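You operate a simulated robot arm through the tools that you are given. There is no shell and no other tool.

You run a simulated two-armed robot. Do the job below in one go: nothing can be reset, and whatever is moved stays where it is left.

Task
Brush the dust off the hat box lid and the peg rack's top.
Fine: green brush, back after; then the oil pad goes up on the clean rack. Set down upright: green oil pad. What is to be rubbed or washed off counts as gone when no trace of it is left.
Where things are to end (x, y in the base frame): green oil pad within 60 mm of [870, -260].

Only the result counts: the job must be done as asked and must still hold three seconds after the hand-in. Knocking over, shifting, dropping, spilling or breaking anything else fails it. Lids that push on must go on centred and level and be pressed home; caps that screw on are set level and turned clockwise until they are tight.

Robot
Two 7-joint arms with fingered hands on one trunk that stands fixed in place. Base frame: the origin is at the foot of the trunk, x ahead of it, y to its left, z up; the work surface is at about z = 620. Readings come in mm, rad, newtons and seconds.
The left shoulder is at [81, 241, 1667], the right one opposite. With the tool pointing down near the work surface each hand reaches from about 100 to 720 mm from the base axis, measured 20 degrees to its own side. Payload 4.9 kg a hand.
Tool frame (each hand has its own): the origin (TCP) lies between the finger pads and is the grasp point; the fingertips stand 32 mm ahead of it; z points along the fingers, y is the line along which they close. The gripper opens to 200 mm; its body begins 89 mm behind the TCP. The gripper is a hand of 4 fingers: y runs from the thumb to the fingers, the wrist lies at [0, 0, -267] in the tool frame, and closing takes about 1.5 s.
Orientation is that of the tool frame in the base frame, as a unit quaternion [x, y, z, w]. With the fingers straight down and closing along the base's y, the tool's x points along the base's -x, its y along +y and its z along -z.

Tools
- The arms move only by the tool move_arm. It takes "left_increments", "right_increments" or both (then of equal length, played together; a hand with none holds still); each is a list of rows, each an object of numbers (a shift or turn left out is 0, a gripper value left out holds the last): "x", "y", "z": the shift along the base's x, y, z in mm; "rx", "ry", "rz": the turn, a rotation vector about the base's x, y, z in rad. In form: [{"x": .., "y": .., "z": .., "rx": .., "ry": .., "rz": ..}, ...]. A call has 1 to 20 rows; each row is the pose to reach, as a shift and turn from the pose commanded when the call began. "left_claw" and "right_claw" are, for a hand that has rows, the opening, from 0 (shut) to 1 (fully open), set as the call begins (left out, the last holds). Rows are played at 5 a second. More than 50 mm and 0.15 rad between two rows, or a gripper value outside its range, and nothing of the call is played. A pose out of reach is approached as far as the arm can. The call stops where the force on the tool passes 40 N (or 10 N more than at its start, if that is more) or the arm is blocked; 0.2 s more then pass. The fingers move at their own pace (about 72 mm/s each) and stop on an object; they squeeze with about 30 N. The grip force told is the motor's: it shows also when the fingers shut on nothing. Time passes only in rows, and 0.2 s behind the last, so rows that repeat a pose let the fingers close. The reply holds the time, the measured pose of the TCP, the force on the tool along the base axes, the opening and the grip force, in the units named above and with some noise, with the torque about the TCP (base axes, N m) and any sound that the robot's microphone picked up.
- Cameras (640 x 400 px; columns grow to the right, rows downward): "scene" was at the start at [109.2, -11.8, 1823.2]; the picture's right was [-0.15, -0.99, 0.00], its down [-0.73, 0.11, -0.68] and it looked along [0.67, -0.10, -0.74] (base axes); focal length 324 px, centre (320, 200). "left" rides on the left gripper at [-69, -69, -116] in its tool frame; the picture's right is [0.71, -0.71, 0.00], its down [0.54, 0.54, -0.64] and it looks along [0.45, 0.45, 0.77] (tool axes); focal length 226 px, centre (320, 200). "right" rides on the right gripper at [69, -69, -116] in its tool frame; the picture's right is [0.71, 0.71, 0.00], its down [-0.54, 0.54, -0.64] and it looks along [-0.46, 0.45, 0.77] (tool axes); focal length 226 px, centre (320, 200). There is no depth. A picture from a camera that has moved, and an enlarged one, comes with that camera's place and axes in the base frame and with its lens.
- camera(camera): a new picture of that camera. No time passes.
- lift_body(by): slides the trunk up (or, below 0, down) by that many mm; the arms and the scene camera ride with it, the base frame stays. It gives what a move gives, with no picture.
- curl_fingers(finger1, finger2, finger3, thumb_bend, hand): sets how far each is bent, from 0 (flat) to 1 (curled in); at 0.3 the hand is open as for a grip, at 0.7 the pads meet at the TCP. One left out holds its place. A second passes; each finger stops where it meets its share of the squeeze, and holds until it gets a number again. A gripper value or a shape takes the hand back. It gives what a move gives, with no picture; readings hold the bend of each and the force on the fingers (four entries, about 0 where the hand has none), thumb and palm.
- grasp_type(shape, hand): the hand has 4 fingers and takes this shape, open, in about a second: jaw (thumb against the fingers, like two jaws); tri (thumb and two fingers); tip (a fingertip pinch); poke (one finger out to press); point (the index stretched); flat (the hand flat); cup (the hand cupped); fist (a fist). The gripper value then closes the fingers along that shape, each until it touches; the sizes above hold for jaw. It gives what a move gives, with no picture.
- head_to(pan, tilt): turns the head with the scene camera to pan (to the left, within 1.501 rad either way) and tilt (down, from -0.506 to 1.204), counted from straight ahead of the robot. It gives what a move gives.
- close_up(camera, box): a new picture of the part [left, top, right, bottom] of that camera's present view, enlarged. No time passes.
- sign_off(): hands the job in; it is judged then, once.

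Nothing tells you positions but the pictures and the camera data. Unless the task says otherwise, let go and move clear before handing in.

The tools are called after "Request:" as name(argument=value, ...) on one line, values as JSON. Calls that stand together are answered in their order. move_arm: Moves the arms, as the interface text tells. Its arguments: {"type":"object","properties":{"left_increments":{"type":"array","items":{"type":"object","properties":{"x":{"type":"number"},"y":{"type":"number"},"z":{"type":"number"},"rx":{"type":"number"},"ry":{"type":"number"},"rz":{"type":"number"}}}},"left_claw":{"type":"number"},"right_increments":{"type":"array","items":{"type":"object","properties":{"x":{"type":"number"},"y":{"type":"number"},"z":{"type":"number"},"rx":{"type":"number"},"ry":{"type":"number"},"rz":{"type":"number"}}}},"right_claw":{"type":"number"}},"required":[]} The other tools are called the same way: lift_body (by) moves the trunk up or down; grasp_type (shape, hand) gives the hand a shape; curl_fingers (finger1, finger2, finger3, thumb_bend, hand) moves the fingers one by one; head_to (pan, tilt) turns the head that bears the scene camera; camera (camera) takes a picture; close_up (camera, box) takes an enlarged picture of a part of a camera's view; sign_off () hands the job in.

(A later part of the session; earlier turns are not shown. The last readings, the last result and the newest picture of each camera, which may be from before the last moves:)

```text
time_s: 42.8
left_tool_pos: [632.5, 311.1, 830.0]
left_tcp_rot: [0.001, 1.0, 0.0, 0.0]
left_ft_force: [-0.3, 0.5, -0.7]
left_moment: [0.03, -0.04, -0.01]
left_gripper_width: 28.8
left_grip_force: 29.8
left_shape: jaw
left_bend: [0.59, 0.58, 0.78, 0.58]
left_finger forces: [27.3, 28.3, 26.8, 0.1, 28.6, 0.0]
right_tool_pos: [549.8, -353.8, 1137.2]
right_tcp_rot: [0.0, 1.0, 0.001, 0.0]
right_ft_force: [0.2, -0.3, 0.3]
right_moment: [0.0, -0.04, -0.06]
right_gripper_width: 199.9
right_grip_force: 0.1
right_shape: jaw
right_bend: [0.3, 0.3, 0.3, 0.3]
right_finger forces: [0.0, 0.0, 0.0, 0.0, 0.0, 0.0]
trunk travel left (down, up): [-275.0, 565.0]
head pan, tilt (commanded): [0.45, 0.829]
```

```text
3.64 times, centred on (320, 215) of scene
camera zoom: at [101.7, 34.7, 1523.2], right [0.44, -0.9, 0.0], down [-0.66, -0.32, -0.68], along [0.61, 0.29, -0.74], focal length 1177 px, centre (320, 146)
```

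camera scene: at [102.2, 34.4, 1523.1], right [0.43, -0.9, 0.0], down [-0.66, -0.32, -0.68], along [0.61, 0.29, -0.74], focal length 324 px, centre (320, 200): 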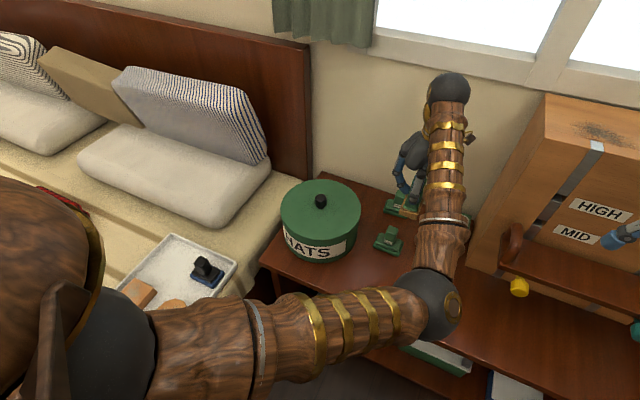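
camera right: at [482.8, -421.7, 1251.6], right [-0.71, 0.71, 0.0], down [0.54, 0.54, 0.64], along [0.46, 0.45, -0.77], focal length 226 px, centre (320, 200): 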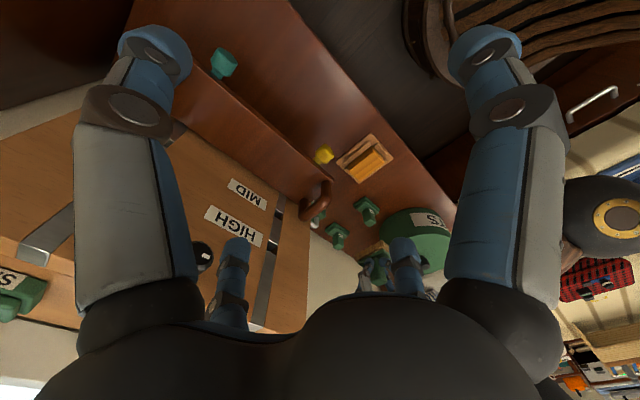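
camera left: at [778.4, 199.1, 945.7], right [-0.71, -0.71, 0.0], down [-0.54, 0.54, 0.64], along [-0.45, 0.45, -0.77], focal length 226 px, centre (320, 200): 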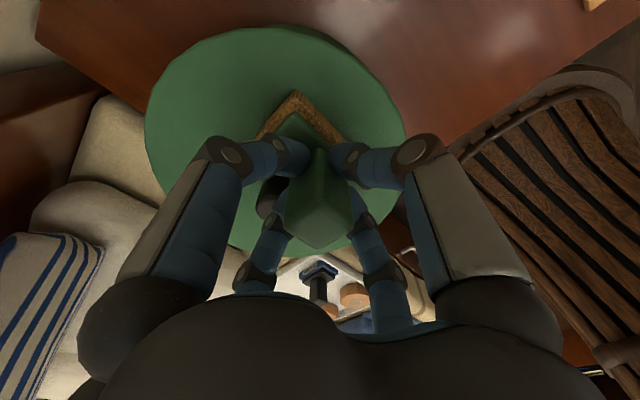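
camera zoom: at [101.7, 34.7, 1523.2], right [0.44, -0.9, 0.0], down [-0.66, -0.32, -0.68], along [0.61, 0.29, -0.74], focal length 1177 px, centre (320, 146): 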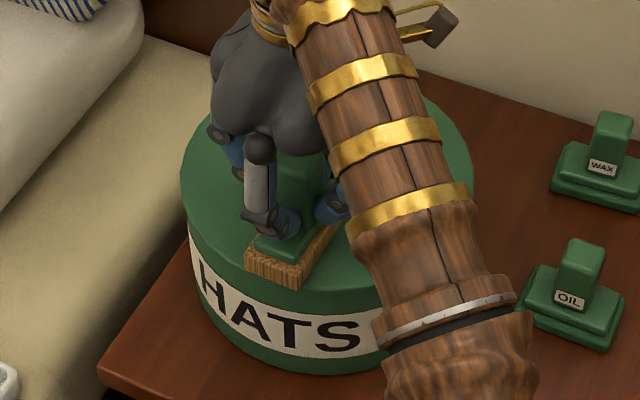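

The box drifted a few millimetres again, and I still can't make out any dust on this lid, so I'll lift off and look carefully at the lid and the rest of the room before going on.

Request:
move_arm(left_increments=[{"z": 15}, {"z": 60}, {"x": 20, "y": -30, "z": 90}, {"x": 40, "y": -75, "z": 90}, {"x": 60, "y": -120, "z": 90}, {"x": 80, "y": -165, "z": 90}, {"x": 100, "y": -205, "z": 90}, {"x": 120, "y": -245, "z": 90}, {"x": 120, "y": -245, "z": 90}])

Request:
close_up(camera="scene", box=[272, 172, 368, 240])

Request:
head_to(pan=1.2, tilt=0.7)

Request:
camera(camera="scene")

```text
time_s: 44.8
left_tool_pos: [754.7, 65.9, 922.9]
left_tcp_rot: [0.0, 1.0, 0.001, 0.0]
left_ft_force: [-0.6, 1.3, -1.1]
left_moment: [-0.02, 0.02, -0.01]
left_gripper_width: 28.7
left_grip_force: 30.7
left_shape: jaw
left_bend: [0.59, 0.58, 0.78, 0.58]
left_finger forces: [26.8, 28.4, 26.1, 0.0, 28.5, 0.0]
right_tool_pos: [550.5, -352.3, 1137.7]
right_tcp_rot: [-0.001, 1.0, 0.0, 0.001]
right_ft_force: [0.2, 0.6, 0.7]
right_moment: [-0.02, 0.02, 0.03]
right_gripper_width: 199.7
right_grip_force: 0.0
right_shape: jaw
right_bend: [0.3, 0.3, 0.3, 0.3]
right_finger forces: [0.0, 0.1, 0.0, 0.0, 0.0, 0.1]
trunk travel left (down, up): [-275.0, 565.0]
head pan, tilt (commanded): [0.45, 0.829]
```

```text
5.88 times, centred on (320, 206) of scene
camera zoom: at [101.8, 35.0, 1523.1], right [0.44, -0.9, 0.0], down [-0.66, -0.32, -0.68], along [0.61, 0.29, -0.74], focal length 1904 px, centre (320, 165)
```

zoom: 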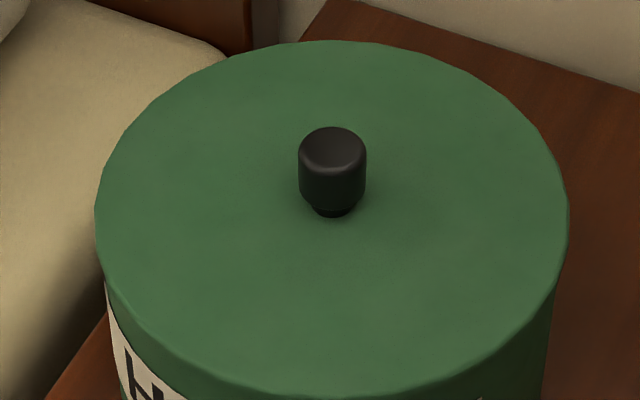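

```text
time_s: 45.9
left_tool_pos: [754.2, 65.2, 923.1]
left_tcp_rot: [0.0, 1.0, -0.001, 0.0]
left_ft_force: [0.5, 0.6, -1.5]
left_moment: [0.02, 0.0, 0.0]
left_gripper_width: 28.6
left_grip_force: 30.0
left_shape: jaw
left_bend: [0.59, 0.58, 0.78, 0.58]
left_finger forces: [26.8, 28.4, 26.1, 0.0, 28.5, 0.0]
right_tool_pos: [550.7, -350.7, 1136.9]
right_tcp_rot: [0.0, 1.0, 0.001, 0.0]
right_ft_force: [0.2, -0.1, 0.1]
right_moment: [0.02, -0.02, -0.01]
right_gripper_width: 200.0
right_grip_force: 0.0
right_shape: jaw
right_bend: [0.3, 0.3, 0.3, 0.3]
right_finger forces: [0.1, 0.1, 0.1, 0.0, 0.0, 0.0]
trunk travel left (down, up): [-275.0, 565.0]
head pan, tilt (commanded): [1.201, 0.7]
```

```text
taken
camera scene: at [61.5, 79.1, 1533.8], right [0.93, -0.36, 0.0], down [-0.23, -0.6, -0.76], along [0.28, 0.71, -0.64], focal length 324 px, centre (320, 200)
```

scene: 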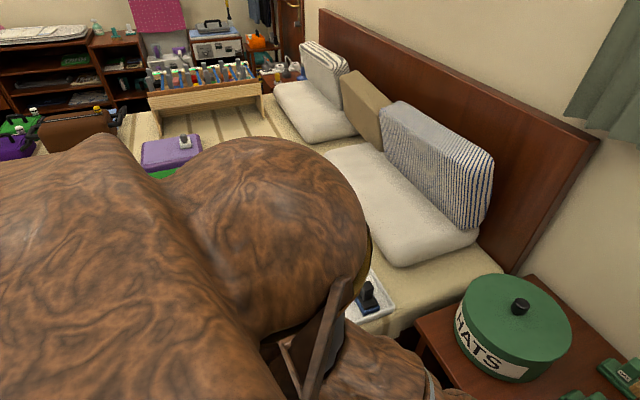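

Request:
close_up(camera="scene", box=[450, 265, 580, 350])

Request:
head_to(pan=0.35, tilt=1.1)

Request:
camera(camera="scene")

```text
4.71 times, centred on (515, 308) of scene
camera zoom: at [61.5, 79.1, 1533.8], right [0.93, -0.36, 0.0], down [-0.23, -0.6, -0.76], along [0.28, 0.71, -0.64], focal length 1523 px, centre (-598, -306)
```

zoom: 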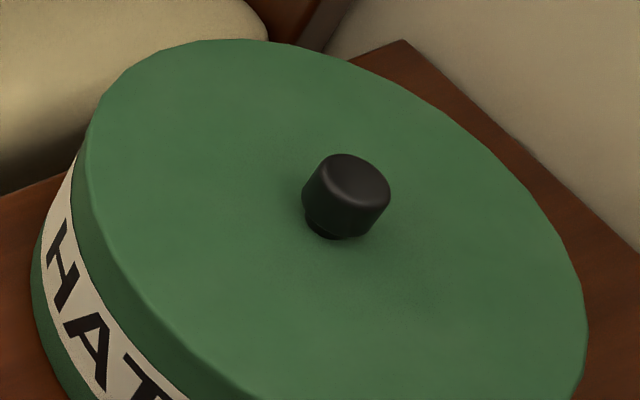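

```text
time_s: 47.1
left_tool_pos: [755.4, 65.3, 923.2]
left_tcp_rot: [0.0, 1.0, 0.0, 0.0]
left_ft_force: [-1.0, 0.6, -0.9]
left_moment: [-0.03, -0.01, 0.0]
left_gripper_width: 28.7
left_grip_force: 30.6
left_shape: jaw
left_bend: [0.59, 0.58, 0.78, 0.58]
left_finger forces: [26.8, 28.4, 26.1, 0.0, 28.5, 0.0]
right_tool_pos: [550.5, -353.1, 1136.0]
right_tcp_rot: [0.0, 1.0, 0.0, -0.001]
right_ft_force: [0.4, -0.5, -0.3]
right_moment: [-0.03, 0.03, 0.03]
right_gripper_width: 199.8
right_grip_force: 0.2
right_shape: jaw
right_bend: [0.3, 0.3, 0.3, 0.3]
right_finger forces: [0.1, 0.0, 0.1, 0.0, 0.0, 0.0]
trunk travel left (down, up): [-275.0, 565.0]
head pan, tilt (commanded): [0.351, 1.1]
```

```text
taken
camera scene: at [90.1, 21.6, 1503.8], right [0.34, -0.94, 0.0], down [-0.84, -0.31, -0.45], along [0.43, 0.16, -0.89], focal length 324 px, centre (320, 200)
```

scene: 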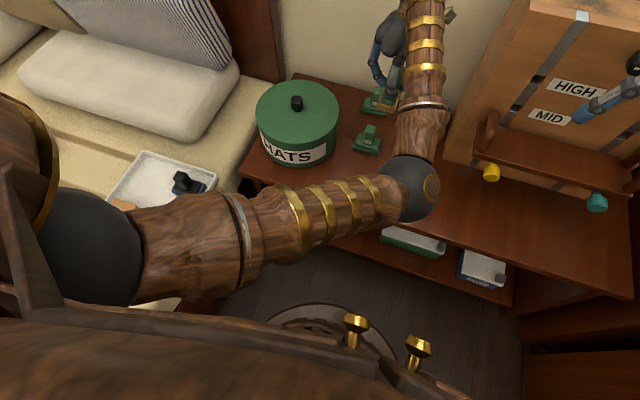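

From this angle I do see a faint darker patch on the lid about 45–50 mm to the right of the knob, still there. I'll calibrate on the fixed rack first, where the dust is plain: so the left hand returns the brush to its place for the right hand to take.

Request:
head_to(pan=-0.05, tilt=0.829)

Request:
move_arm(left_increments=[{"x": -40, "y": 5}, {"x": -80, "y": 10}, {"x": -120, "y": 17}, {"x": -160, "y": 24}, {"x": -170, "y": 24, "z": -40}, {"x": -170, "y": 24, "z": -85}, {"x": -170, "y": 24, "z": -130}, {"x": -170, "y": 24, "z": -170}, {"x": -170, "y": 24, "z": -200}, {"x": -170, "y": 24, "z": -210}, {"x": -170, "y": 24, "z": -210}])

Request:
camera(camera="scene")

Request:
camera(camera="left")

```text
time_s: 47.9
left_tool_pos: [754.4, 65.4, 924.4]
left_tcp_rot: [0.001, 1.0, 0.0, 0.0]
left_ft_force: [-0.4, 0.6, -1.2]
left_moment: [0.0, 0.0, 0.0]
left_gripper_width: 28.6
left_grip_force: 29.3
left_shape: jaw
left_bend: [0.59, 0.58, 0.78, 0.58]
left_finger forces: [26.9, 28.4, 26.2, 0.0, 28.5, 0.0]
right_tool_pos: [550.4, -352.2, 1137.6]
right_tcp_rot: [0.0, 1.0, -0.001, 0.0]
right_ft_force: [1.0, -0.9, 0.1]
right_moment: [-0.01, 0.02, 0.0]
right_gripper_width: 200.0
right_grip_force: 0.0
right_shape: jaw
right_bend: [0.3, 0.3, 0.3, 0.3]
right_finger forces: [0.0, 0.0, 0.0, 0.0, 0.1, 0.0]
trunk travel left (down, up): [-275.0, 565.0]
head pan, tilt (commanded): [-0.051, 0.829]
```

```text
time_s: 50.3
left_tool_pos: [584.6, 89.4, 710.3]
left_tcp_rot: [0.0, 1.0, 0.001, 0.0]
left_ft_force: [0.7, -0.3, -1.2]
left_moment: [-0.02, 0.01, 0.01]
left_gripper_width: 28.6
left_grip_force: 29.7
left_shape: jaw
left_bend: [0.59, 0.58, 0.78, 0.58]
left_finger forces: [26.6, 28.1, 25.9, 0.0, 28.2, 0.0]
right_tool_pos: [551.0, -352.2, 1136.0]
right_tcp_rot: [0.0, 1.0, -0.001, 0.0]
right_ft_force: [1.0, 0.5, -0.5]
right_moment: [-0.01, -0.02, -0.01]
right_gripper_width: 200.0
right_grip_force: 0.1
right_shape: jaw
right_bend: [0.3, 0.3, 0.3, 0.3]
right_finger forces: [0.1, 0.0, 0.1, 0.0, 0.1, 0.0]
trunk travel left (down, up): [-275.0, 565.0]
head pan, tilt (commanded): [-0.051, 0.829]
```

```text
taken
camera scene: at [109.7, -4.1, 1523.1], right [-0.05, -1.0, 0.0], down [-0.74, 0.04, -0.68], along [0.67, -0.03, -0.74], focal length 324 px, centre (320, 200)
```

scene: 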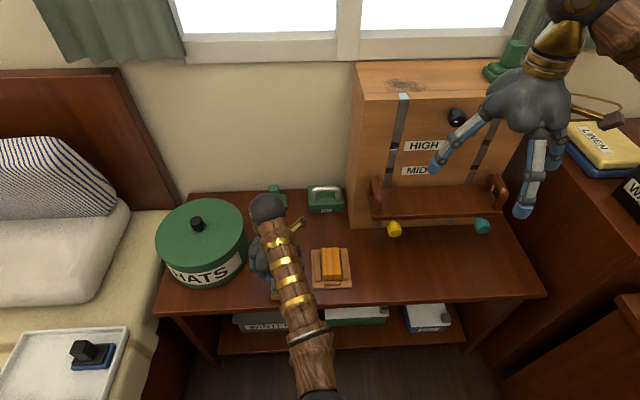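

```text
taken
camera left: at [651.8, 18.6, 825.8], right [-0.71, -0.71, 0.0], down [-0.54, 0.54, 0.64], along [-0.45, 0.45, -0.77], focal length 226 px, centre (320, 200)
```

left: 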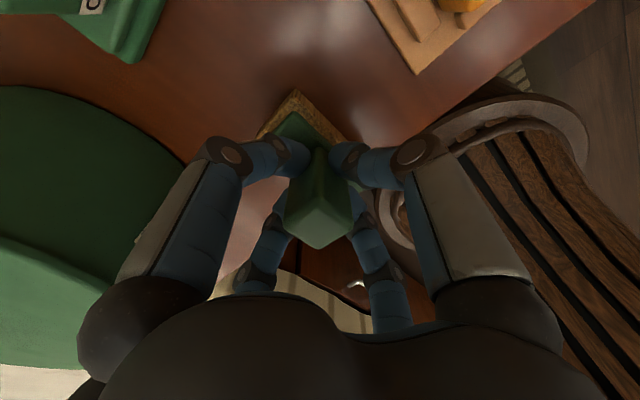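

Over the brush's original spot now; lowering gently until it stands on the desk.

Request:
move_arm(left_increments=[{"z": -8}, {"z": -12}, {"z": -14}, {"z": -14}])

```text
time_s: 51.3
left_tool_pos: [583.8, 89.2, 695.8]
left_tcp_rot: [0.0, 1.0, 0.0, 0.0]
left_ft_force: [-0.7, 0.6, -1.1]
left_moment: [-0.04, -0.01, 0.01]
left_gripper_width: 28.7
left_grip_force: 30.0
left_shape: jaw
left_bend: [0.59, 0.58, 0.78, 0.58]
left_finger forces: [26.5, 27.9, 25.9, 0.0, 28.2, 0.0]
right_tool_pos: [551.0, -352.7, 1136.7]
right_tcp_rot: [0.0, 1.0, 0.0, 0.0]
right_ft_force: [-0.2, 0.6, 0.2]
right_moment: [0.03, -0.03, 0.0]
right_gripper_width: 200.0
right_grip_force: 0.0
right_shape: jaw
right_bend: [0.3, 0.3, 0.3, 0.3]
right_finger forces: [0.0, 0.1, 0.0, 0.0, 0.0, 0.0]
trunk travel left (down, up): [-275.0, 565.0]
head pan, tilt (commanded): [-0.051, 0.829]
```

Request:
move_arm(left_increments=[{"z": -1}, {"z": -1.5}, {"z": -1.5}])

```text
time_s: 52.1
left_tool_pos: [583.6, 87.4, 694.9]
left_tcp_rot: [0.0, 1.0, 0.0, -0.001]
left_ft_force: [-0.1, -0.3, -1.5]
left_moment: [0.0, -0.01, -0.02]
left_gripper_width: 28.8
left_grip_force: 30.0
left_shape: jaw
left_bend: [0.59, 0.58, 0.78, 0.58]
left_finger forces: [26.7, 28.0, 25.9, 0.1, 28.2, 0.0]
right_tool_pos: [549.9, -352.8, 1136.4]
right_tcp_rot: [0.0, 1.0, 0.0, 0.0]
right_ft_force: [0.1, 0.4, -0.5]
right_moment: [-0.02, -0.02, 0.02]
right_gripper_width: 199.9
right_grip_force: 0.1
right_shape: jaw
right_bend: [0.3, 0.3, 0.3, 0.3]
right_finger forces: [0.0, 0.0, 0.1, 0.1, 0.0, 0.1]
trunk travel left (down, up): [-275.0, 565.0]
head pan, tilt (commanded): [-0.051, 0.829]
```

Request:
move_arm(left_increments=[{"z": -0.7}, {"z": -1}, {"z": -1}])

```text
time_s: 52.9
left_tool_pos: [583.4, 87.7, 692.8]
left_tcp_rot: [0.001, 1.0, 0.0, 0.0]
left_ft_force: [1.2, 0.2, -1.1]
left_moment: [-0.01, -0.02, -0.03]
left_gripper_width: 28.5
left_grip_force: 30.5
left_shape: jaw
left_bend: [0.59, 0.58, 0.78, 0.58]
left_finger forces: [26.5, 28.0, 25.9, 0.0, 28.2, 0.0]
right_tool_pos: [551.1, -353.0, 1136.8]
right_tcp_rot: [0.0, 1.0, 0.0, 0.0]
right_ft_force: [-0.1, 0.0, 0.2]
right_moment: [-0.01, -0.01, -0.04]
right_gripper_width: 199.9
right_grip_force: 0.0
right_shape: jaw
right_bend: [0.3, 0.3, 0.3, 0.3]
right_finger forces: [0.1, 0.0, 0.0, 0.0, 0.0, 0.1]
trunk travel left (down, up): [-275.0, 565.0]
head pan, tilt (commanded): [-0.051, 0.829]
```

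Request:
move_arm(left_increments=[{"z": -0.7}, {"z": -1}, {"z": -1}])

Request:
close_up(camera="left", box=[230, 70, 410, 200])

```text
time_s: 53.7
left_tool_pos: [583.1, 89.2, 691.7]
left_tcp_rot: [0.0, 1.0, 0.0, 0.0]
left_ft_force: [1.4, -1.0, 3.3]
left_moment: [-0.01, -0.05, 0.03]
left_gripper_width: 28.6
left_grip_force: 30.7
left_shape: jaw
left_bend: [0.78, 0.58, 0.78, 0.58]
left_finger forces: [27.1, 28.2, 26.3, 0.0, 29.0, 0.0]
right_tool_pos: [551.0, -353.0, 1137.7]
right_tcp_rot: [0.001, 1.0, -0.001, 0.0]
right_ft_force: [-0.1, -0.5, -0.2]
right_moment: [-0.01, 0.0, 0.04]
right_gripper_width: 199.9
right_grip_force: 0.0
right_shape: jaw
right_bend: [0.3, 0.3, 0.3, 0.3]
right_finger forces: [0.0, 0.0, 0.0, 0.0, 0.1, 0.0]
trunk travel left (down, up): [-275.0, 565.0]
head pan, tilt (commanded): [-0.051, 0.829]
```

```text
3.08 times, centred on (320, 135) of left
camera zoom: at [652.3, 17.6, 808.6], right [-0.71, -0.71, 0.0], down [-0.54, 0.54, 0.64], along [-0.45, 0.46, -0.77], focal length 696 px, centre (320, 400)
```

zoom: 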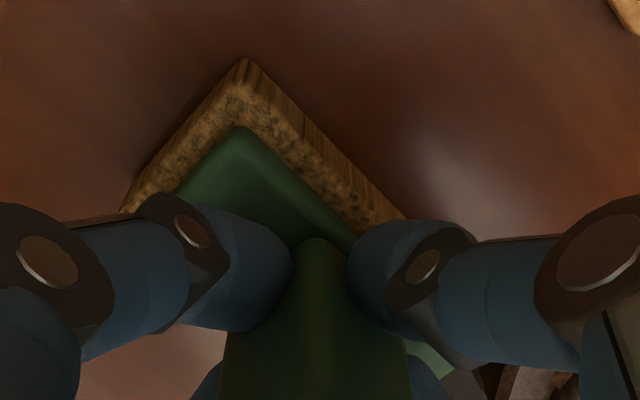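

It's standing on the desk. I release and rise, then check its position.

Request:
move_arm(left_increments=[{"z": 0.6}, {"z": 0.6}, {"z": 0.6}, {"z": 0.6}, {"z": 0.6}], left_claw=0.5)

Request:
move_arm(left_increments=[{"z": 20}, {"z": 50}, {"z": 90}, {"z": 140}, {"z": 180}, {"z": 180}])

Request:
camera(camera="left")

Request:
close_up(camera="left", box=[260, 30, 380, 170])

```text
time_s: 54.9
left_tool_pos: [583.2, 87.8, 692.6]
left_tcp_rot: [0.0, 1.0, 0.0, 0.001]
left_ft_force: [0.0, 0.3, 0.1]
left_moment: [0.0, -0.01, 0.0]
left_gripper_width: 99.5
left_grip_force: 0.2
left_shape: jaw
left_bend: [0.38, 0.38, 0.38, 0.36]
left_finger forces: [0.0, 0.0, 0.0, 0.0, 0.0, 0.0]
right_tool_pos: [550.4, -352.5, 1136.6]
right_tcp_rot: [0.0, 1.0, 0.0, -0.001]
right_ft_force: [-0.1, -0.4, 0.0]
right_moment: [0.0, 0.0, -0.02]
right_gripper_width: 199.9
right_grip_force: 0.0
right_shape: jaw
right_bend: [0.3, 0.3, 0.3, 0.3]
right_finger forces: [0.0, 0.0, 0.0, 0.0, 0.0, 0.0]
trunk travel left (down, up): [-275.0, 565.0]
head pan, tilt (commanded): [-0.051, 0.829]
```

```text
time_s: 56.3
left_tool_pos: [581.7, 88.6, 874.4]
left_tcp_rot: [0.001, 1.0, 0.0, -0.001]
left_ft_force: [0.4, -1.0, -0.3]
left_moment: [0.03, 0.02, -0.05]
left_gripper_width: 99.7
left_grip_force: 0.0
left_shape: jaw
left_bend: [0.38, 0.38, 0.38, 0.36]
left_finger forces: [0.0, 0.1, 0.0, 0.1, 0.0, 0.0]
right_tool_pos: [551.2, -352.9, 1137.1]
right_tcp_rot: [0.0, 1.0, -0.001, 0.0]
right_ft_force: [1.0, 0.3, 0.6]
right_moment: [-0.01, 0.0, -0.02]
right_gripper_width: 200.0
right_grip_force: 0.0
right_shape: jaw
right_bend: [0.3, 0.3, 0.3, 0.3]
right_finger forces: [0.1, 0.0, 0.0, 0.0, 0.0, 0.0]
trunk travel left (down, up): [-275.0, 565.0]
head pan, tilt (commanded): [-0.051, 0.829]
```

```text
taken
camera left: at [650.5, 17.9, 990.0], right [-0.71, -0.71, 0.0], down [-0.54, 0.54, 0.64], along [-0.46, 0.45, -0.77], focal length 226 px, centre (320, 200)
```

left: 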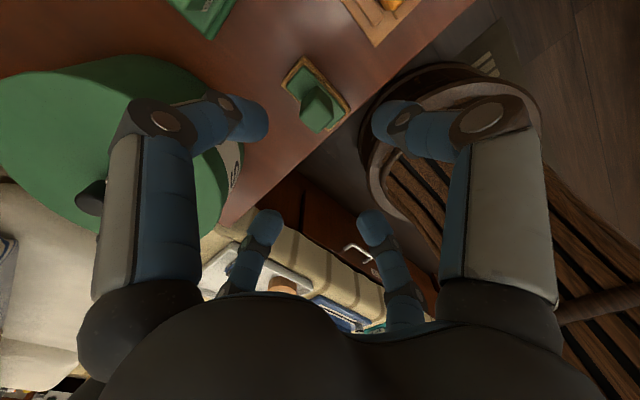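

```text
2.86 times, centred on (320, 100) of left
camera zoom: at [650.5, 17.9, 990.0], right [-0.71, -0.71, 0.0], down [-0.54, 0.54, 0.64], along [-0.46, 0.45, -0.77], focal length 646 px, centre (320, 486)
```

zoom: 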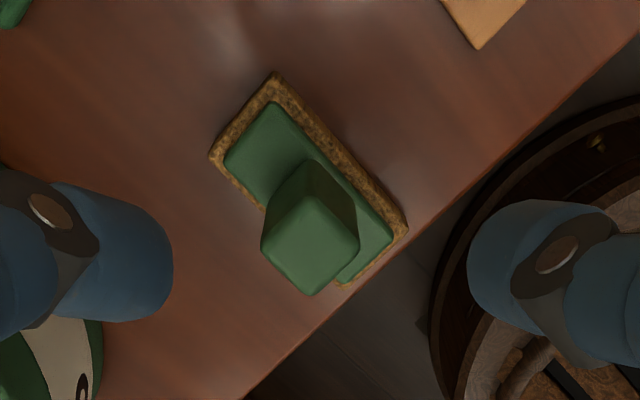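

The brush is back in place. Left arm goes aside to the left, and the right hand comes over the brush.

Request:
move_arm(left_increments=[{"y": 20, "z": 40}, {"y": 60, "z": 70}, {"y": 100, "z": 100}, {"y": 145, "z": 127}, {"y": 190, "z": 127}, {"y": 235, "z": 127}, {"y": 280, "z": 127}, {"y": 325, "z": 127}, {"y": 370, "z": 127}, {"y": 390, "z": 127}])

Request:
move_arm(right_increments=[{"x": 3, "y": 44, "z": -10}, {"x": 6, "y": 88, "z": -20}, {"x": 9, "y": 132, "z": -40}, {"x": 12, "y": 176, "z": -60}, {"x": 15, "y": 220, "z": -80}, {"x": 18, "y": 264, "z": -100}, {"x": 21, "y": 308, "z": -120}, {"x": 24, "y": 352, "z": -140}, {"x": 27, "y": 396, "z": -160}, {"x": 31.5, "y": 441.8, "z": -180}, {"x": 31.5, "y": 441.8, "z": -220}, {"x": 31.5, "y": 441.8, "z": -265}, {"x": 31.5, "y": 441.8, "z": -310}, {"x": 31.5, "y": 441.8, "z": -350}, {"x": 31.5, "y": 441.8, "z": -366}, {"x": 31.5, "y": 441.8, "z": -366}], right_claw=0.5)

Request:
camera(camera="right")

Request:
close_up(camera="right", box=[260, 60, 380, 200])

Request:
camera(camera="scene")

```text
refused: row 4 steps farther than a row can; nothing moved
```

```text
refused: row 10 steps farther than a row can; nothing moved
```

```text
taken
camera right: at [482.8, -421.3, 1251.7], right [-0.71, 0.71, 0.0], down [0.54, 0.54, 0.64], along [0.46, 0.45, -0.77], focal length 226 px, centre (320, 200)
```

right: 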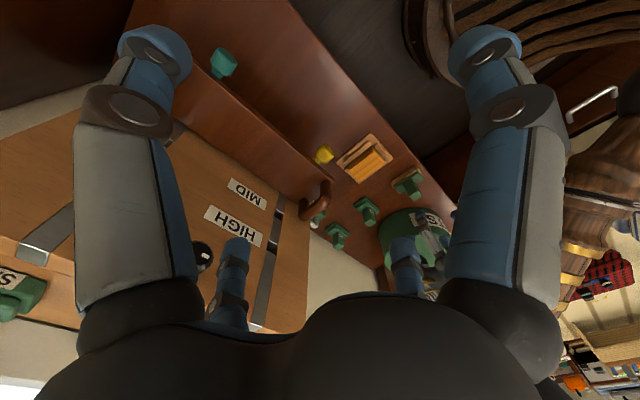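

```text
2.86 times, centred on (320, 130) of right
camera zoom: at [482.8, -421.3, 1251.7], right [-0.71, 0.71, 0.0], down [0.54, 0.54, 0.64], along [0.46, 0.45, -0.77], focal length 646 px, centre (320, 400)
```

zoom: 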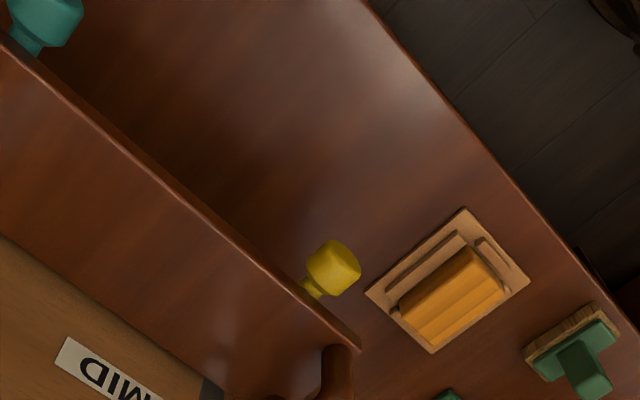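

```text
taken
camera scene: at [109.8, -3.8, 1523.1], right [-0.05, -1.0, 0.0], down [-0.74, 0.04, -0.68], along [0.67, -0.03, -0.74], focal length 324 px, centre (320, 200)
```

scene: 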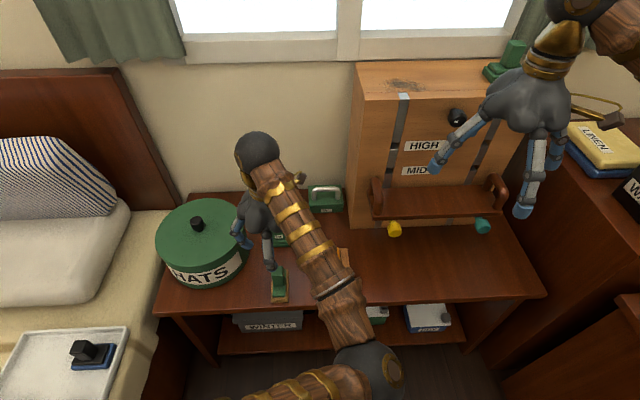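

Two steps were slightly too long; resending with smaller ones.

Request:
move_arm(left_increments=[{"y": 20, "z": 40}, {"y": 55, "z": 70}, {"y": 95, "z": 95}, {"y": 135, "z": 120}, {"y": 180, "z": 127}, {"y": 225, "z": 127}, {"y": 270, "z": 127}, {"y": 315, "z": 127}, {"y": 360, "z": 127}, {"y": 390, "z": 127}])

Request:
move_arm(right_increments=[{"x": 3, "y": 44, "z": -10}, {"x": 6, "y": 88, "z": -20}, {"x": 9, "y": 132, "z": -40}, {"x": 12, "y": 176, "z": -60}, {"x": 15, "y": 220, "z": -80}, {"x": 18, "y": 264, "z": -100}, {"x": 21, "y": 308, "z": -120}, {"x": 24, "y": 352, "z": -140}, {"x": 27, "y": 396, "z": -160}, {"x": 31.5, "y": 435, "z": -180}, {"x": 31.5, "y": 441.8, "z": -220}, {"x": 31.5, "y": 441.8, "z": -265}, {"x": 31.5, "y": 441.8, "z": -310}, {"x": 31.5, "y": 441.8, "z": -350}, {"x": 31.5, "y": 441.8, "z": -366}, {"x": 31.5, "y": 441.8, "z": -366}], right_claw=0.5)

Request:
camera(camera="right")

Request:
close_up(camera="right", box=[260, 60, 380, 200])

Request:
camera(camera="scene")

```text
time_s: 58.5
left_tool_pos: [583.3, 480.2, 998.4]
left_tcp_rot: [0.0, 1.0, 0.0, 0.0]
left_ft_force: [0.3, 0.5, -0.1]
left_moment: [-0.02, 0.01, -0.01]
left_gripper_width: 99.4
left_grip_force: 0.0
left_shape: jaw
left_bend: [0.38, 0.38, 0.38, 0.36]
left_finger forces: [0.1, 0.1, 0.0, 0.0, 0.0, 0.1]
right_tool_pos: [551.1, -351.8, 1137.1]
right_tcp_rot: [0.002, 1.0, 0.0, 0.0]
right_ft_force: [0.0, -0.2, 0.5]
right_moment: [0.01, 0.0, 0.01]
right_gripper_width: 199.8
right_grip_force: 0.0
right_shape: jaw
right_bend: [0.3, 0.3, 0.3, 0.3]
right_finger forces: [0.0, 0.0, 0.0, 0.0, 0.1, 0.1]
trunk travel left (down, up): [-275.0, 565.0]
head pan, tilt (commanded): [-0.051, 0.829]
```

```text
time_s: 60.6
left_tool_pos: [582.6, 483.0, 997.7]
left_tcp_rot: [-0.002, 1.0, -0.001, 0.0]
left_ft_force: [0.6, 0.1, -0.6]
left_moment: [-0.03, 0.01, -0.02]
left_gripper_width: 99.8
left_grip_force: 0.1
left_shape: jaw
left_bend: [0.38, 0.38, 0.38, 0.36]
left_finger forces: [0.0, 0.1, 0.0, 0.0, 0.0, 0.0]
right_tool_pos: [580.9, 40.2, 974.5]
right_tcp_rot: [0.005, 1.0, -0.005, 0.001]
right_ft_force: [3.1, -2.8, -4.3]
right_moment: [0.14, 0.17, 0.04]
right_gripper_width: 100.3
right_grip_force: 0.1
right_shape: jaw
right_bend: [0.38, 0.38, 0.38, 0.36]
right_finger forces: [0.1, 0.0, 0.0, 0.0, 0.0, 0.1]
trunk travel left (down, up): [-275.0, 565.0]
head pan, tilt (commanded): [-0.051, 0.829]
stopped in row 10 (right hand): the force on the tool passed its limit at 50 N (the readings are from after the stop); the commanded pose is now the measured one
```

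```text
taken
camera right: at [511.6, -27.4, 1089.7], right [-0.7, 0.71, -0.01], down [0.55, 0.54, 0.64], along [0.46, 0.44, -0.77], focal length 226 px, centre (320, 200)
```

right: 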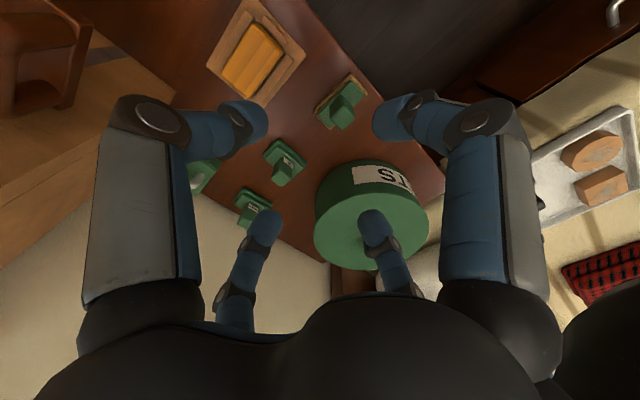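

```text
2.86 times, centred on (320, 130) of right
camera zoom: at [511.6, -27.4, 1089.7], right [-0.7, 0.71, -0.01], down [0.55, 0.54, 0.64], along [0.46, 0.44, -0.77], focal length 646 px, centre (320, 400)
```

zoom: 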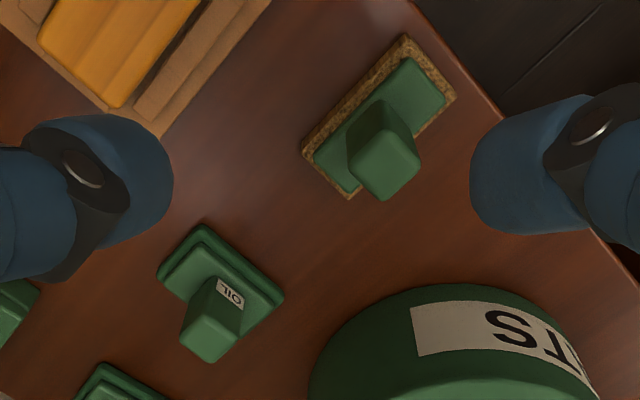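

```text
taken
camera scene: at [110.5, -2.1, 1523.1], right [-0.05, -1.0, 0.0], down [-0.74, 0.04, -0.68], along [0.67, -0.03, -0.74], focal length 324 px, centre (320, 200)
```

scene: 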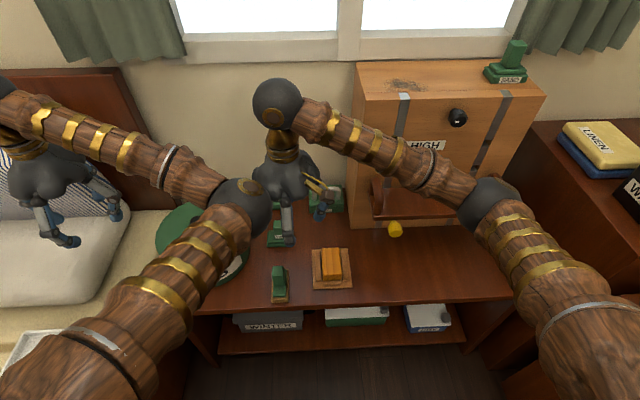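

The right wrist bumped the left elbow, which points inward. Nothing else was touched. I'll back the right hand off, stretch the left arm out to the left so its elbow clears, then come back.

Request:
move_arm(right_increments=[{"y": -40, "z": 10, "rx": 0.005, "rz": 0.005}, {"y": -80, "z": 20, "rx": 0.01, "rz": 0.01}, {"y": -120, "z": 30, "rx": 0.01, "rz": 0.01}, {"y": -165, "z": 30, "rx": 0.01, "rz": 0.01}, {"y": -210, "z": 30, "rx": 0.01, "rz": 0.01}])

Request:
move_arm(left_increments=[{"x": 0, "y": 25, "z": 40}, {"x": 5, "y": 60, "z": 70}, {"x": 10, "y": 95, "z": 100}, {"x": 15, "y": 130, "z": 130}, {"x": 20, "y": 170, "z": 150}, {"x": 25, "y": 215, "z": 150}, {"x": 30, "y": 260, "z": 150}, {"x": 35, "y": 280, "z": 150}, {"x": 35, "y": 280, "z": 150}])

Request:
camera(camera="scene")

```text
time_s: 61.8
left_tool_pos: [580.3, 479.0, 999.8]
left_tcp_rot: [-0.002, 1.0, 0.001, 0.0]
left_ft_force: [-0.4, -0.6, -0.2]
left_moment: [0.01, -0.03, -0.01]
left_gripper_width: 99.7
left_grip_force: 0.1
left_shape: jaw
left_bend: [0.38, 0.38, 0.38, 0.36]
left_finger forces: [0.1, 0.0, 0.1, 0.1, 0.0, 0.0]
right_tool_pos: [579.4, -173.3, 1006.7]
right_tcp_rot: [-0.001, 1.0, 0.003, 0.001]
right_ft_force: [-0.4, 1.4, 0.1]
right_moment: [0.06, 0.01, -0.01]
right_gripper_width: 100.2
right_grip_force: 0.0
right_shape: jaw
right_bend: [0.38, 0.38, 0.38, 0.36]
right_finger forces: [0.0, 0.1, 0.0, 0.0, 0.0, 0.0]
trunk travel left (down, up): [-275.0, 565.0]
head pan, tilt (commanded): [-0.051, 0.829]
```

```text
time_s: 63.8
left_tool_pos: [618.2, 760.5, 1150.2]
left_tcp_rot: [-0.002, 1.0, 0.0, 0.0]
left_ft_force: [0.4, 0.3, -0.8]
left_moment: [0.02, -0.01, 0.02]
left_gripper_width: 99.7
left_grip_force: 0.0
left_shape: jaw
left_bend: [0.38, 0.38, 0.38, 0.36]
left_finger forces: [0.0, 0.1, 0.0, 0.0, 0.0, 0.0]
right_tool_pos: [578.4, -172.4, 1005.8]
right_tcp_rot: [0.0, 1.0, 0.003, 0.001]
right_ft_force: [-0.2, 0.4, 0.6]
right_moment: [0.01, 0.03, 0.0]
right_gripper_width: 100.2
right_grip_force: 0.0
right_shape: jaw
right_bend: [0.38, 0.38, 0.38, 0.36]
right_finger forces: [0.0, 0.0, 0.1, 0.0, 0.1, 0.0]
trunk travel left (down, up): [-275.0, 565.0]
head pan, tilt (commanded): [-0.051, 0.829]
```

```text
taken
camera scene: at [109.9, -4.4, 1523.1], right [-0.05, -1.0, 0.0], down [-0.74, 0.04, -0.68], along [0.67, -0.03, -0.74], focal length 324 px, centre (320, 200)
```

scene: 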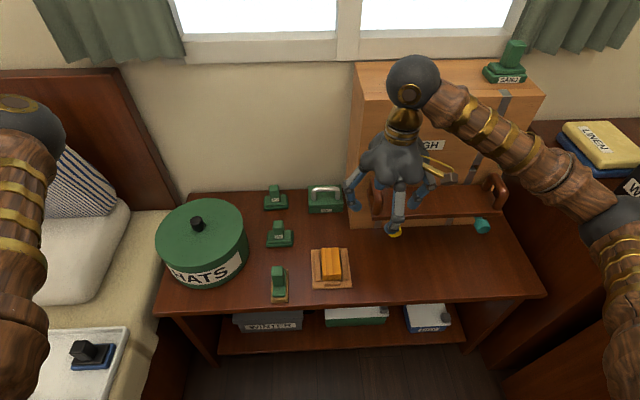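

Clear view now. I'll turn the head back to the original pan to compare the box position precisely with the earlier picture.

Request:
head_to(pan=-0.15, tilt=0.829)

Request:
close_up(camera="scene", box=[120, 205, 240, 305])

Request:
close_up(camera="scene", box=[235, 215, 315, 315])

Request:
close_up(camera="scene", box=[176, 208, 224, 238])

```text
time_s: 64.5
left_tool_pos: [618.4, 760.4, 1150.6]
left_tcp_rot: [-0.002, 1.0, 0.0, 0.0]
left_ft_force: [-0.3, 0.1, -0.1]
left_moment: [0.04, 0.01, 0.0]
left_gripper_width: 99.7
left_grip_force: 0.1
left_shape: jaw
left_bend: [0.38, 0.38, 0.38, 0.36]
left_finger forces: [0.0, 0.0, 0.0, 0.0, 0.0, 0.0]
right_tool_pos: [580.4, -171.9, 1007.1]
right_tcp_rot: [0.0, 1.0, 0.002, 0.001]
right_ft_force: [-0.9, -0.4, 0.7]
right_moment: [0.01, -0.01, -0.03]
right_gripper_width: 100.1
right_grip_force: 0.1
right_shape: jaw
right_bend: [0.38, 0.38, 0.38, 0.36]
right_finger forces: [0.0, 0.0, 0.0, 0.0, 0.0, 0.0]
trunk travel left (down, up): [-275.0, 565.0]
head pan, tilt (commanded): [-0.15, 0.829]
```

```text
4.00 times, centred on (180, 255) of scene
camera zoom: at [108.9, -11.6, 1523.1], right [-0.15, -0.99, 0.0], down [-0.73, 0.11, -0.68], along [0.67, -0.1, -0.74], focal length 1295 px, centre (880, -20)
```

zoom: 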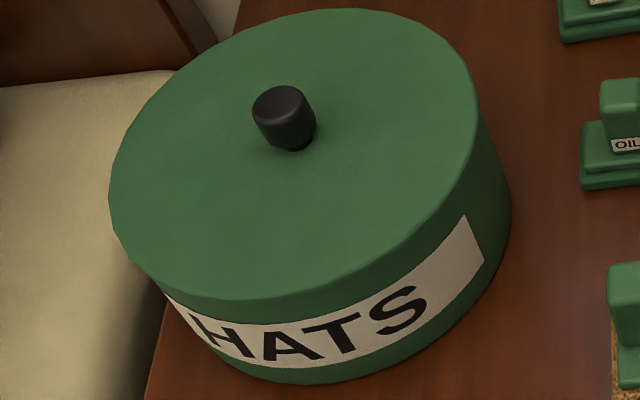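

```text
4.00 times, centred on (275, 265) of scene
camera zoom: at [108.9, -11.6, 1523.1], right [-0.15, -0.99, 0.0], down [-0.73, 0.11, -0.68], along [0.67, -0.1, -0.74], focal length 1295 px, centre (500, -60)
```

zoom: 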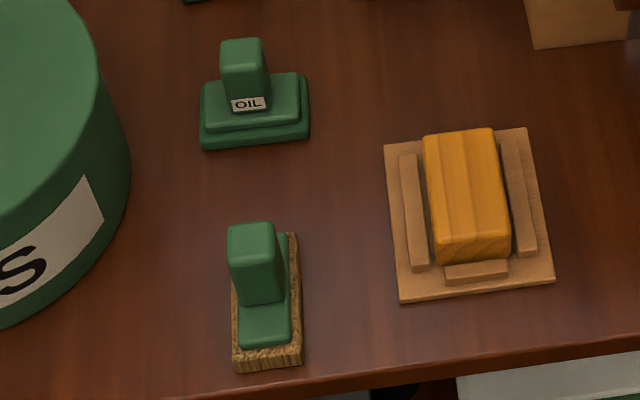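

```text
13.33 times, centred on (200, 223) of scene
camera zoom: at [108.9, -11.6, 1523.1], right [-0.15, -0.99, 0.0], down [-0.73, 0.11, -0.68], along [0.67, -0.1, -0.74], focal length 4316 px, centre (1920, -107)
```

zoom: 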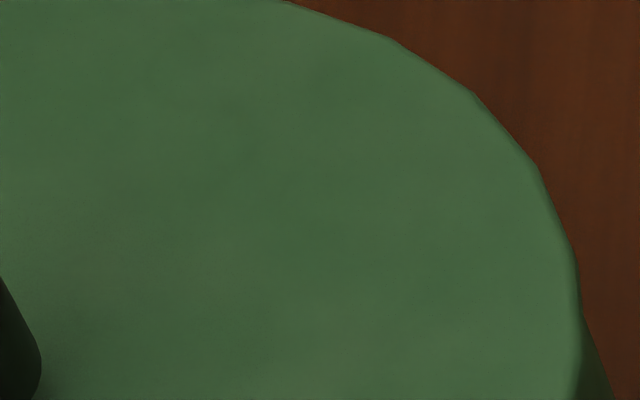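

The box is about 16 mm off its original place in total (I'll restore it later); the brush stands exactly where it was. Right hand now goes to the brush.

Request:
move_arm(right_increments=[{"x": 0.6, "y": 43.6, "z": -20, "rx": -0.005}, {"x": 1.2, "y": 87.2, "z": -40, "rx": -0.005}, {"x": 1.8, "y": 130.8, "z": -60, "rx": -0.005}, {"x": 2.4, "y": 174.4, "z": -80, "rx": -0.005}, {"x": 3, "y": 218, "z": -100, "rx": -0.005}, {"x": 3.6, "y": 261.5, "z": -120, "rx": -0.005}, {"x": 3.6, "y": 261.5, "z": -160, "rx": -0.005}, {"x": 3.6, "y": 261.5, "z": -200, "rx": -0.005}, {"x": 3.6, "y": 261.5, "z": -236, "rx": -0.005}, {"x": 3.6, "y": 261.5, "z": -236, "rx": -0.005}], right_claw=0.5)

Request:
close_up(camera="right", box=[260, 60, 380, 200])

Request:
camera(camera="scene")

```text
time_s: 66.7
left_tool_pos: [618.1, 759.8, 1151.1]
left_tcp_rot: [-0.001, 1.0, 0.0, 0.0]
left_ft_force: [0.2, -1.7, -0.8]
left_moment: [-0.01, -0.01, 0.0]
left_gripper_width: 99.4
left_grip_force: 0.0
left_shape: jaw
left_bend: [0.38, 0.38, 0.38, 0.36]
left_finger forces: [0.1, 0.0, 0.0, 0.0, 0.0, 0.0]
right_tool_pos: [586.1, 92.8, 767.0]
right_tcp_rot: [0.0, 1.0, 0.0, 0.001]
right_ft_force: [-0.8, -0.2, -0.1]
right_moment: [0.03, -0.01, 0.0]
right_gripper_width: 100.1
right_grip_force: 0.0
right_shape: jaw
right_bend: [0.38, 0.38, 0.38, 0.36]
right_finger forces: [0.0, 0.1, 0.1, 0.1, 0.1, 0.0]
trunk travel left (down, up): [-275.0, 565.0]
head pan, tilt (commanded): [-0.15, 0.829]
```

```text
2.86 times, centred on (320, 130) of right
camera zoom: at [515.9, 22.4, 880.5], right [-0.71, 0.71, 0.0], down [0.54, 0.54, 0.64], along [0.46, 0.45, -0.77], focal length 646 px, centre (320, 400)
```

zoom: 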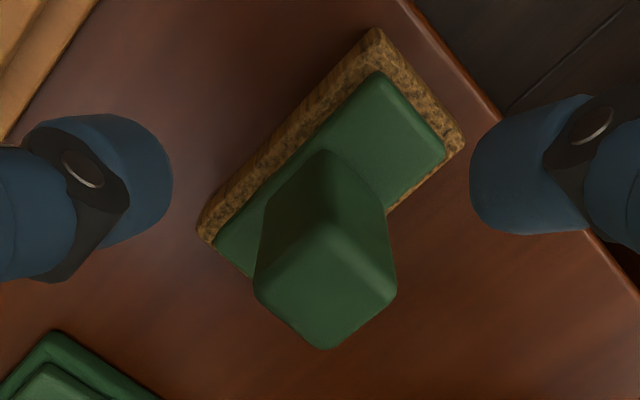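

```text
taken
camera scene: at [108.8, -12.0, 1523.2], right [-0.15, -0.99, 0.0], down [-0.73, 0.11, -0.68], along [0.67, -0.1, -0.74], focal length 324 px, centre (320, 200)
```

scene: 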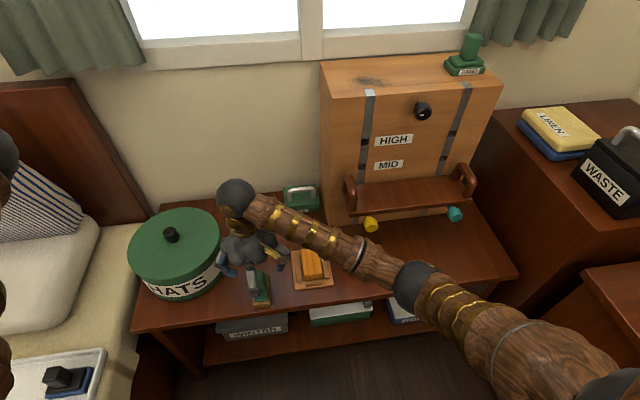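

The right hand is centred over the handle. Descending and gripping.

Request:
move_arm(right_increments=[{"z": -25}, {"z": -50}, {"z": -65}, {"z": -74}, {"z": -74}])

Request:
move_arm(right_increments=[{"z": 0}, {"z": 0}, {"z": 0}, {"z": 0}, {"z": 0}, {"z": 0}, {"z": 0}, {"z": 0}], right_claw=0)

Request:
close_up(camera="right", box=[200, 60, 440, 260])

```text
time_s: 67.9
left_tool_pos: [618.1, 760.4, 1149.7]
left_tcp_rot: [-0.002, 1.0, 0.0, 0.0]
left_ft_force: [0.0, -0.2, 0.0]
left_moment: [0.0, 0.0, 0.0]
left_gripper_width: 99.6
left_grip_force: 0.0
left_shape: jaw
left_bend: [0.38, 0.38, 0.38, 0.36]
left_finger forces: [0.0, 0.1, 0.0, 0.0, 0.0, 0.0]
right_tool_pos: [582.9, 89.6, 693.9]
right_tcp_rot: [0.0, 1.0, -0.001, 0.0]
right_ft_force: [-0.6, -0.3, -0.2]
right_moment: [0.02, -0.01, 0.02]
right_gripper_width: 100.0
right_grip_force: 0.1
right_shape: jaw
right_bend: [0.38, 0.38, 0.38, 0.36]
right_finger forces: [0.0, 0.0, 0.0, 0.0, 0.1, 0.1]
trunk travel left (down, up): [-275.0, 565.0]
head pan, tilt (commanded): [-0.15, 0.829]
```

```text
time_s: 69.7
left_tool_pos: [618.3, 760.4, 1150.1]
left_tcp_rot: [-0.002, 1.0, 0.0, 0.0]
left_ft_force: [0.2, -0.3, 0.4]
left_moment: [0.01, -0.01, -0.03]
left_gripper_width: 99.7
left_grip_force: 0.0
left_shape: jaw
left_bend: [0.38, 0.38, 0.38, 0.36]
left_finger forces: [0.1, 0.0, 0.1, 0.0, 0.1, 0.0]
right_tool_pos: [583.1, 88.5, 693.1]
right_tcp_rot: [0.001, 1.0, -0.001, 0.001]
right_ft_force: [-0.5, 0.0, 0.3]
right_moment: [-0.03, -0.01, 0.0]
right_gripper_width: 27.9
right_grip_force: 30.1
right_shape: jaw
right_bend: [0.59, 0.57, 0.58, 0.59]
right_finger forces: [26.6, 26.4, 26.7, 0.0, 26.6, 0.0]
trunk travel left (down, up): [-275.0, 565.0]
head pan, tilt (commanded): [-0.15, 0.829]
```

```text
2.00 times, centred on (320, 160) of right
camera zoom: at [514.3, 20.9, 808.7], right [-0.71, 0.71, 0.0], down [0.54, 0.54, 0.64], along [0.46, 0.45, -0.77], focal length 452 px, centre (320, 280)
```

zoom: 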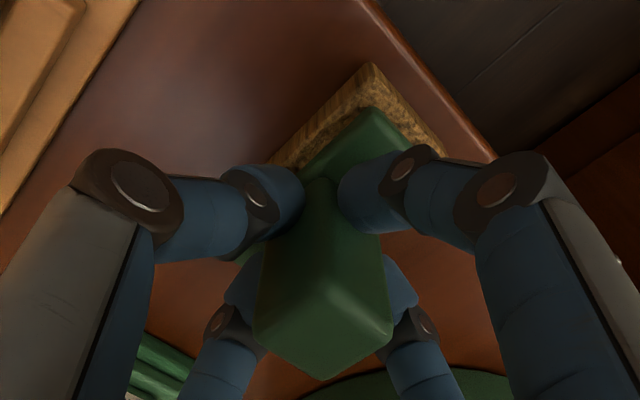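

Gripped. Lifting straight up well above the rack's height, then across to its right of the dust.

Request:
move_arm(right_increments=[{"z": 20}, {"z": 65}, {"z": 113}, {"z": 161}, {"z": 209}, {"z": 257}, {"z": 305}, {"z": 353}, {"z": 401}, {"z": 449}, {"z": 497}, {"z": 545}, {"z": 547}])

Request:
move_arm(right_increments=[{"x": 35, "y": -34}, {"x": 70, "y": -68}, {"x": 105, "y": -102}, {"x": 140, "y": -136}, {"x": 175, "y": -170}, {"x": 210, "y": -204}, {"x": 245, "y": -238}, {"x": 280, "y": -272}, {"x": 302, "y": -290}, {"x": 302, "y": -290}])

Request:
camera(camera="right")

Request:
camera(camera="scene")

```text
time_s: 72.5
left_tool_pos: [618.1, 761.0, 1149.5]
left_tcp_rot: [-0.002, 1.0, 0.0, 0.0]
left_ft_force: [0.9, -0.8, 0.2]
left_moment: [0.01, -0.02, 0.04]
left_gripper_width: 99.6
left_grip_force: 0.1
left_shape: jaw
left_bend: [0.38, 0.38, 0.38, 0.36]
left_finger forces: [0.0, 0.1, 0.0, 0.0, 0.1, 0.1]
right_tool_pos: [586.0, 89.1, 1242.6]
right_tcp_rot: [0.001, 1.0, -0.002, 0.001]
right_ft_force: [0.5, -0.1, -2.0]
right_moment: [0.0, -0.03, 0.0]
right_gripper_width: 27.8
right_grip_force: 30.1
right_shape: jaw
right_bend: [0.59, 0.57, 0.58, 0.59]
right_finger forces: [26.4, 26.4, 26.8, 0.0, 26.4, 0.0]
trunk travel left (down, up): [-275.0, 565.0]
head pan, tilt (commanded): [-0.15, 0.829]
```

```text
time_s: 74.7
left_tool_pos: [617.4, 760.5, 1151.1]
left_tcp_rot: [-0.002, 1.0, 0.0, 0.0]
left_ft_force: [-0.4, 0.1, -0.5]
left_moment: [0.02, -0.01, -0.03]
left_gripper_width: 99.8
left_grip_force: 0.0
left_shape: jaw
left_bend: [0.38, 0.38, 0.38, 0.36]
left_finger forces: [0.1, 0.0, 0.1, 0.1, 0.0, 0.0]
right_tool_pos: [885.0, -198.0, 1242.1]
right_tcp_rot: [0.0, 1.0, 0.0, 0.001]
right_ft_force: [-0.3, 1.2, -1.5]
right_moment: [0.02, 0.01, 0.0]
right_gripper_width: 27.7
right_grip_force: 30.0
right_shape: jaw
right_bend: [0.59, 0.57, 0.58, 0.59]
right_finger forces: [26.1, 26.5, 26.9, 0.0, 26.5, 0.0]
trunk travel left (down, up): [-275.0, 565.0]
head pan, tilt (commanded): [-0.15, 0.829]
```

```text
taken
camera right: at [816.5, -267.5, 1357.4], right [-0.71, 0.71, 0.0], down [0.54, 0.54, 0.64], along [0.46, 0.45, -0.77], focal length 226 px, centre (320, 200)
```

right: 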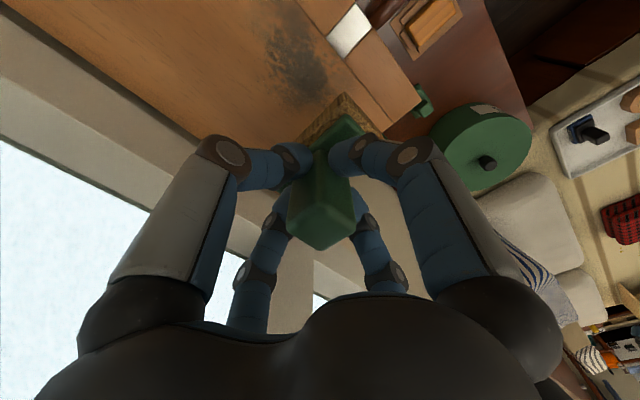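

```text
taken
camera scene: at [109.0, -12.0, 1523.1], right [-0.15, -0.99, 0.0], down [-0.73, 0.11, -0.68], along [0.67, -0.1, -0.74], focal length 324 px, centre (320, 200)
```

scene: 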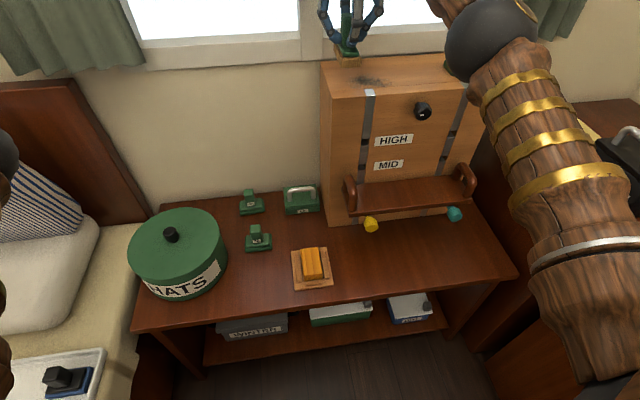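

The dust patch centre is near (867, -256). I'll shift slightly, lower beside the patch and feel for the rack top.

Request:
move_arm(right_increments=[{"x": -8, "z": -20}, {"x": -15, "z": -40}, {"x": -15, "z": -50}, {"x": -15, "z": -54}, {"x": -15, "z": -56}, {"x": -15, "z": -56}])

Request:
close_up(camera="right", box=[220, 0, 420, 150])

```text
time_s: 76.1
left_tool_pos: [617.2, 761.2, 1150.6]
left_tcp_rot: [-0.002, 1.0, -0.001, 0.0]
left_ft_force: [0.3, -0.8, 0.0]
left_moment: [-0.01, -0.01, -0.03]
left_gripper_width: 99.7
left_grip_force: 0.0
left_shape: jaw
left_bend: [0.38, 0.38, 0.38, 0.36]
left_finger forces: [0.1, 0.0, 0.1, 0.1, 0.1, 0.0]
right_tool_pos: [869.2, -198.3, 1191.9]
right_tcp_rot: [0.0, 1.0, 0.0, 0.006]
right_ft_force: [-2.1, 0.4, 16.5]
right_moment: [-0.01, 0.03, -0.02]
right_gripper_width: 28.5
right_grip_force: 30.1
right_shape: jaw
right_bend: [0.78, 0.57, 0.78, 0.59]
right_finger forces: [31.5, 32.0, 30.6, 0.1, 31.8, 0.0]
trunk travel left (down, up): [-275.0, 565.0]
head pan, tilt (commanded): [-0.15, 0.829]
stopped in row 6 (right hand): the force on the tool passed its limit at 41 N (the readings are from after the stop); the commanded pose is now the measured one
```

```text
2.67 times, centred on (320, 75) of right
camera zoom: at [800.4, -267.6, 1305.8], right [-0.71, 0.71, -0.01], down [0.53, 0.54, 0.65], along [0.46, 0.45, -0.76], focal length 603 px, centre (320, 533)
```

zoom: 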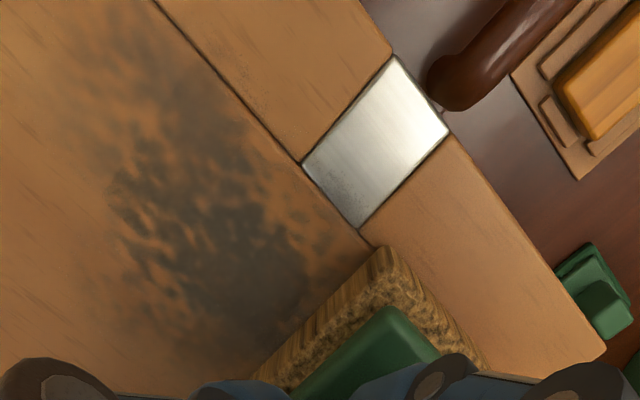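

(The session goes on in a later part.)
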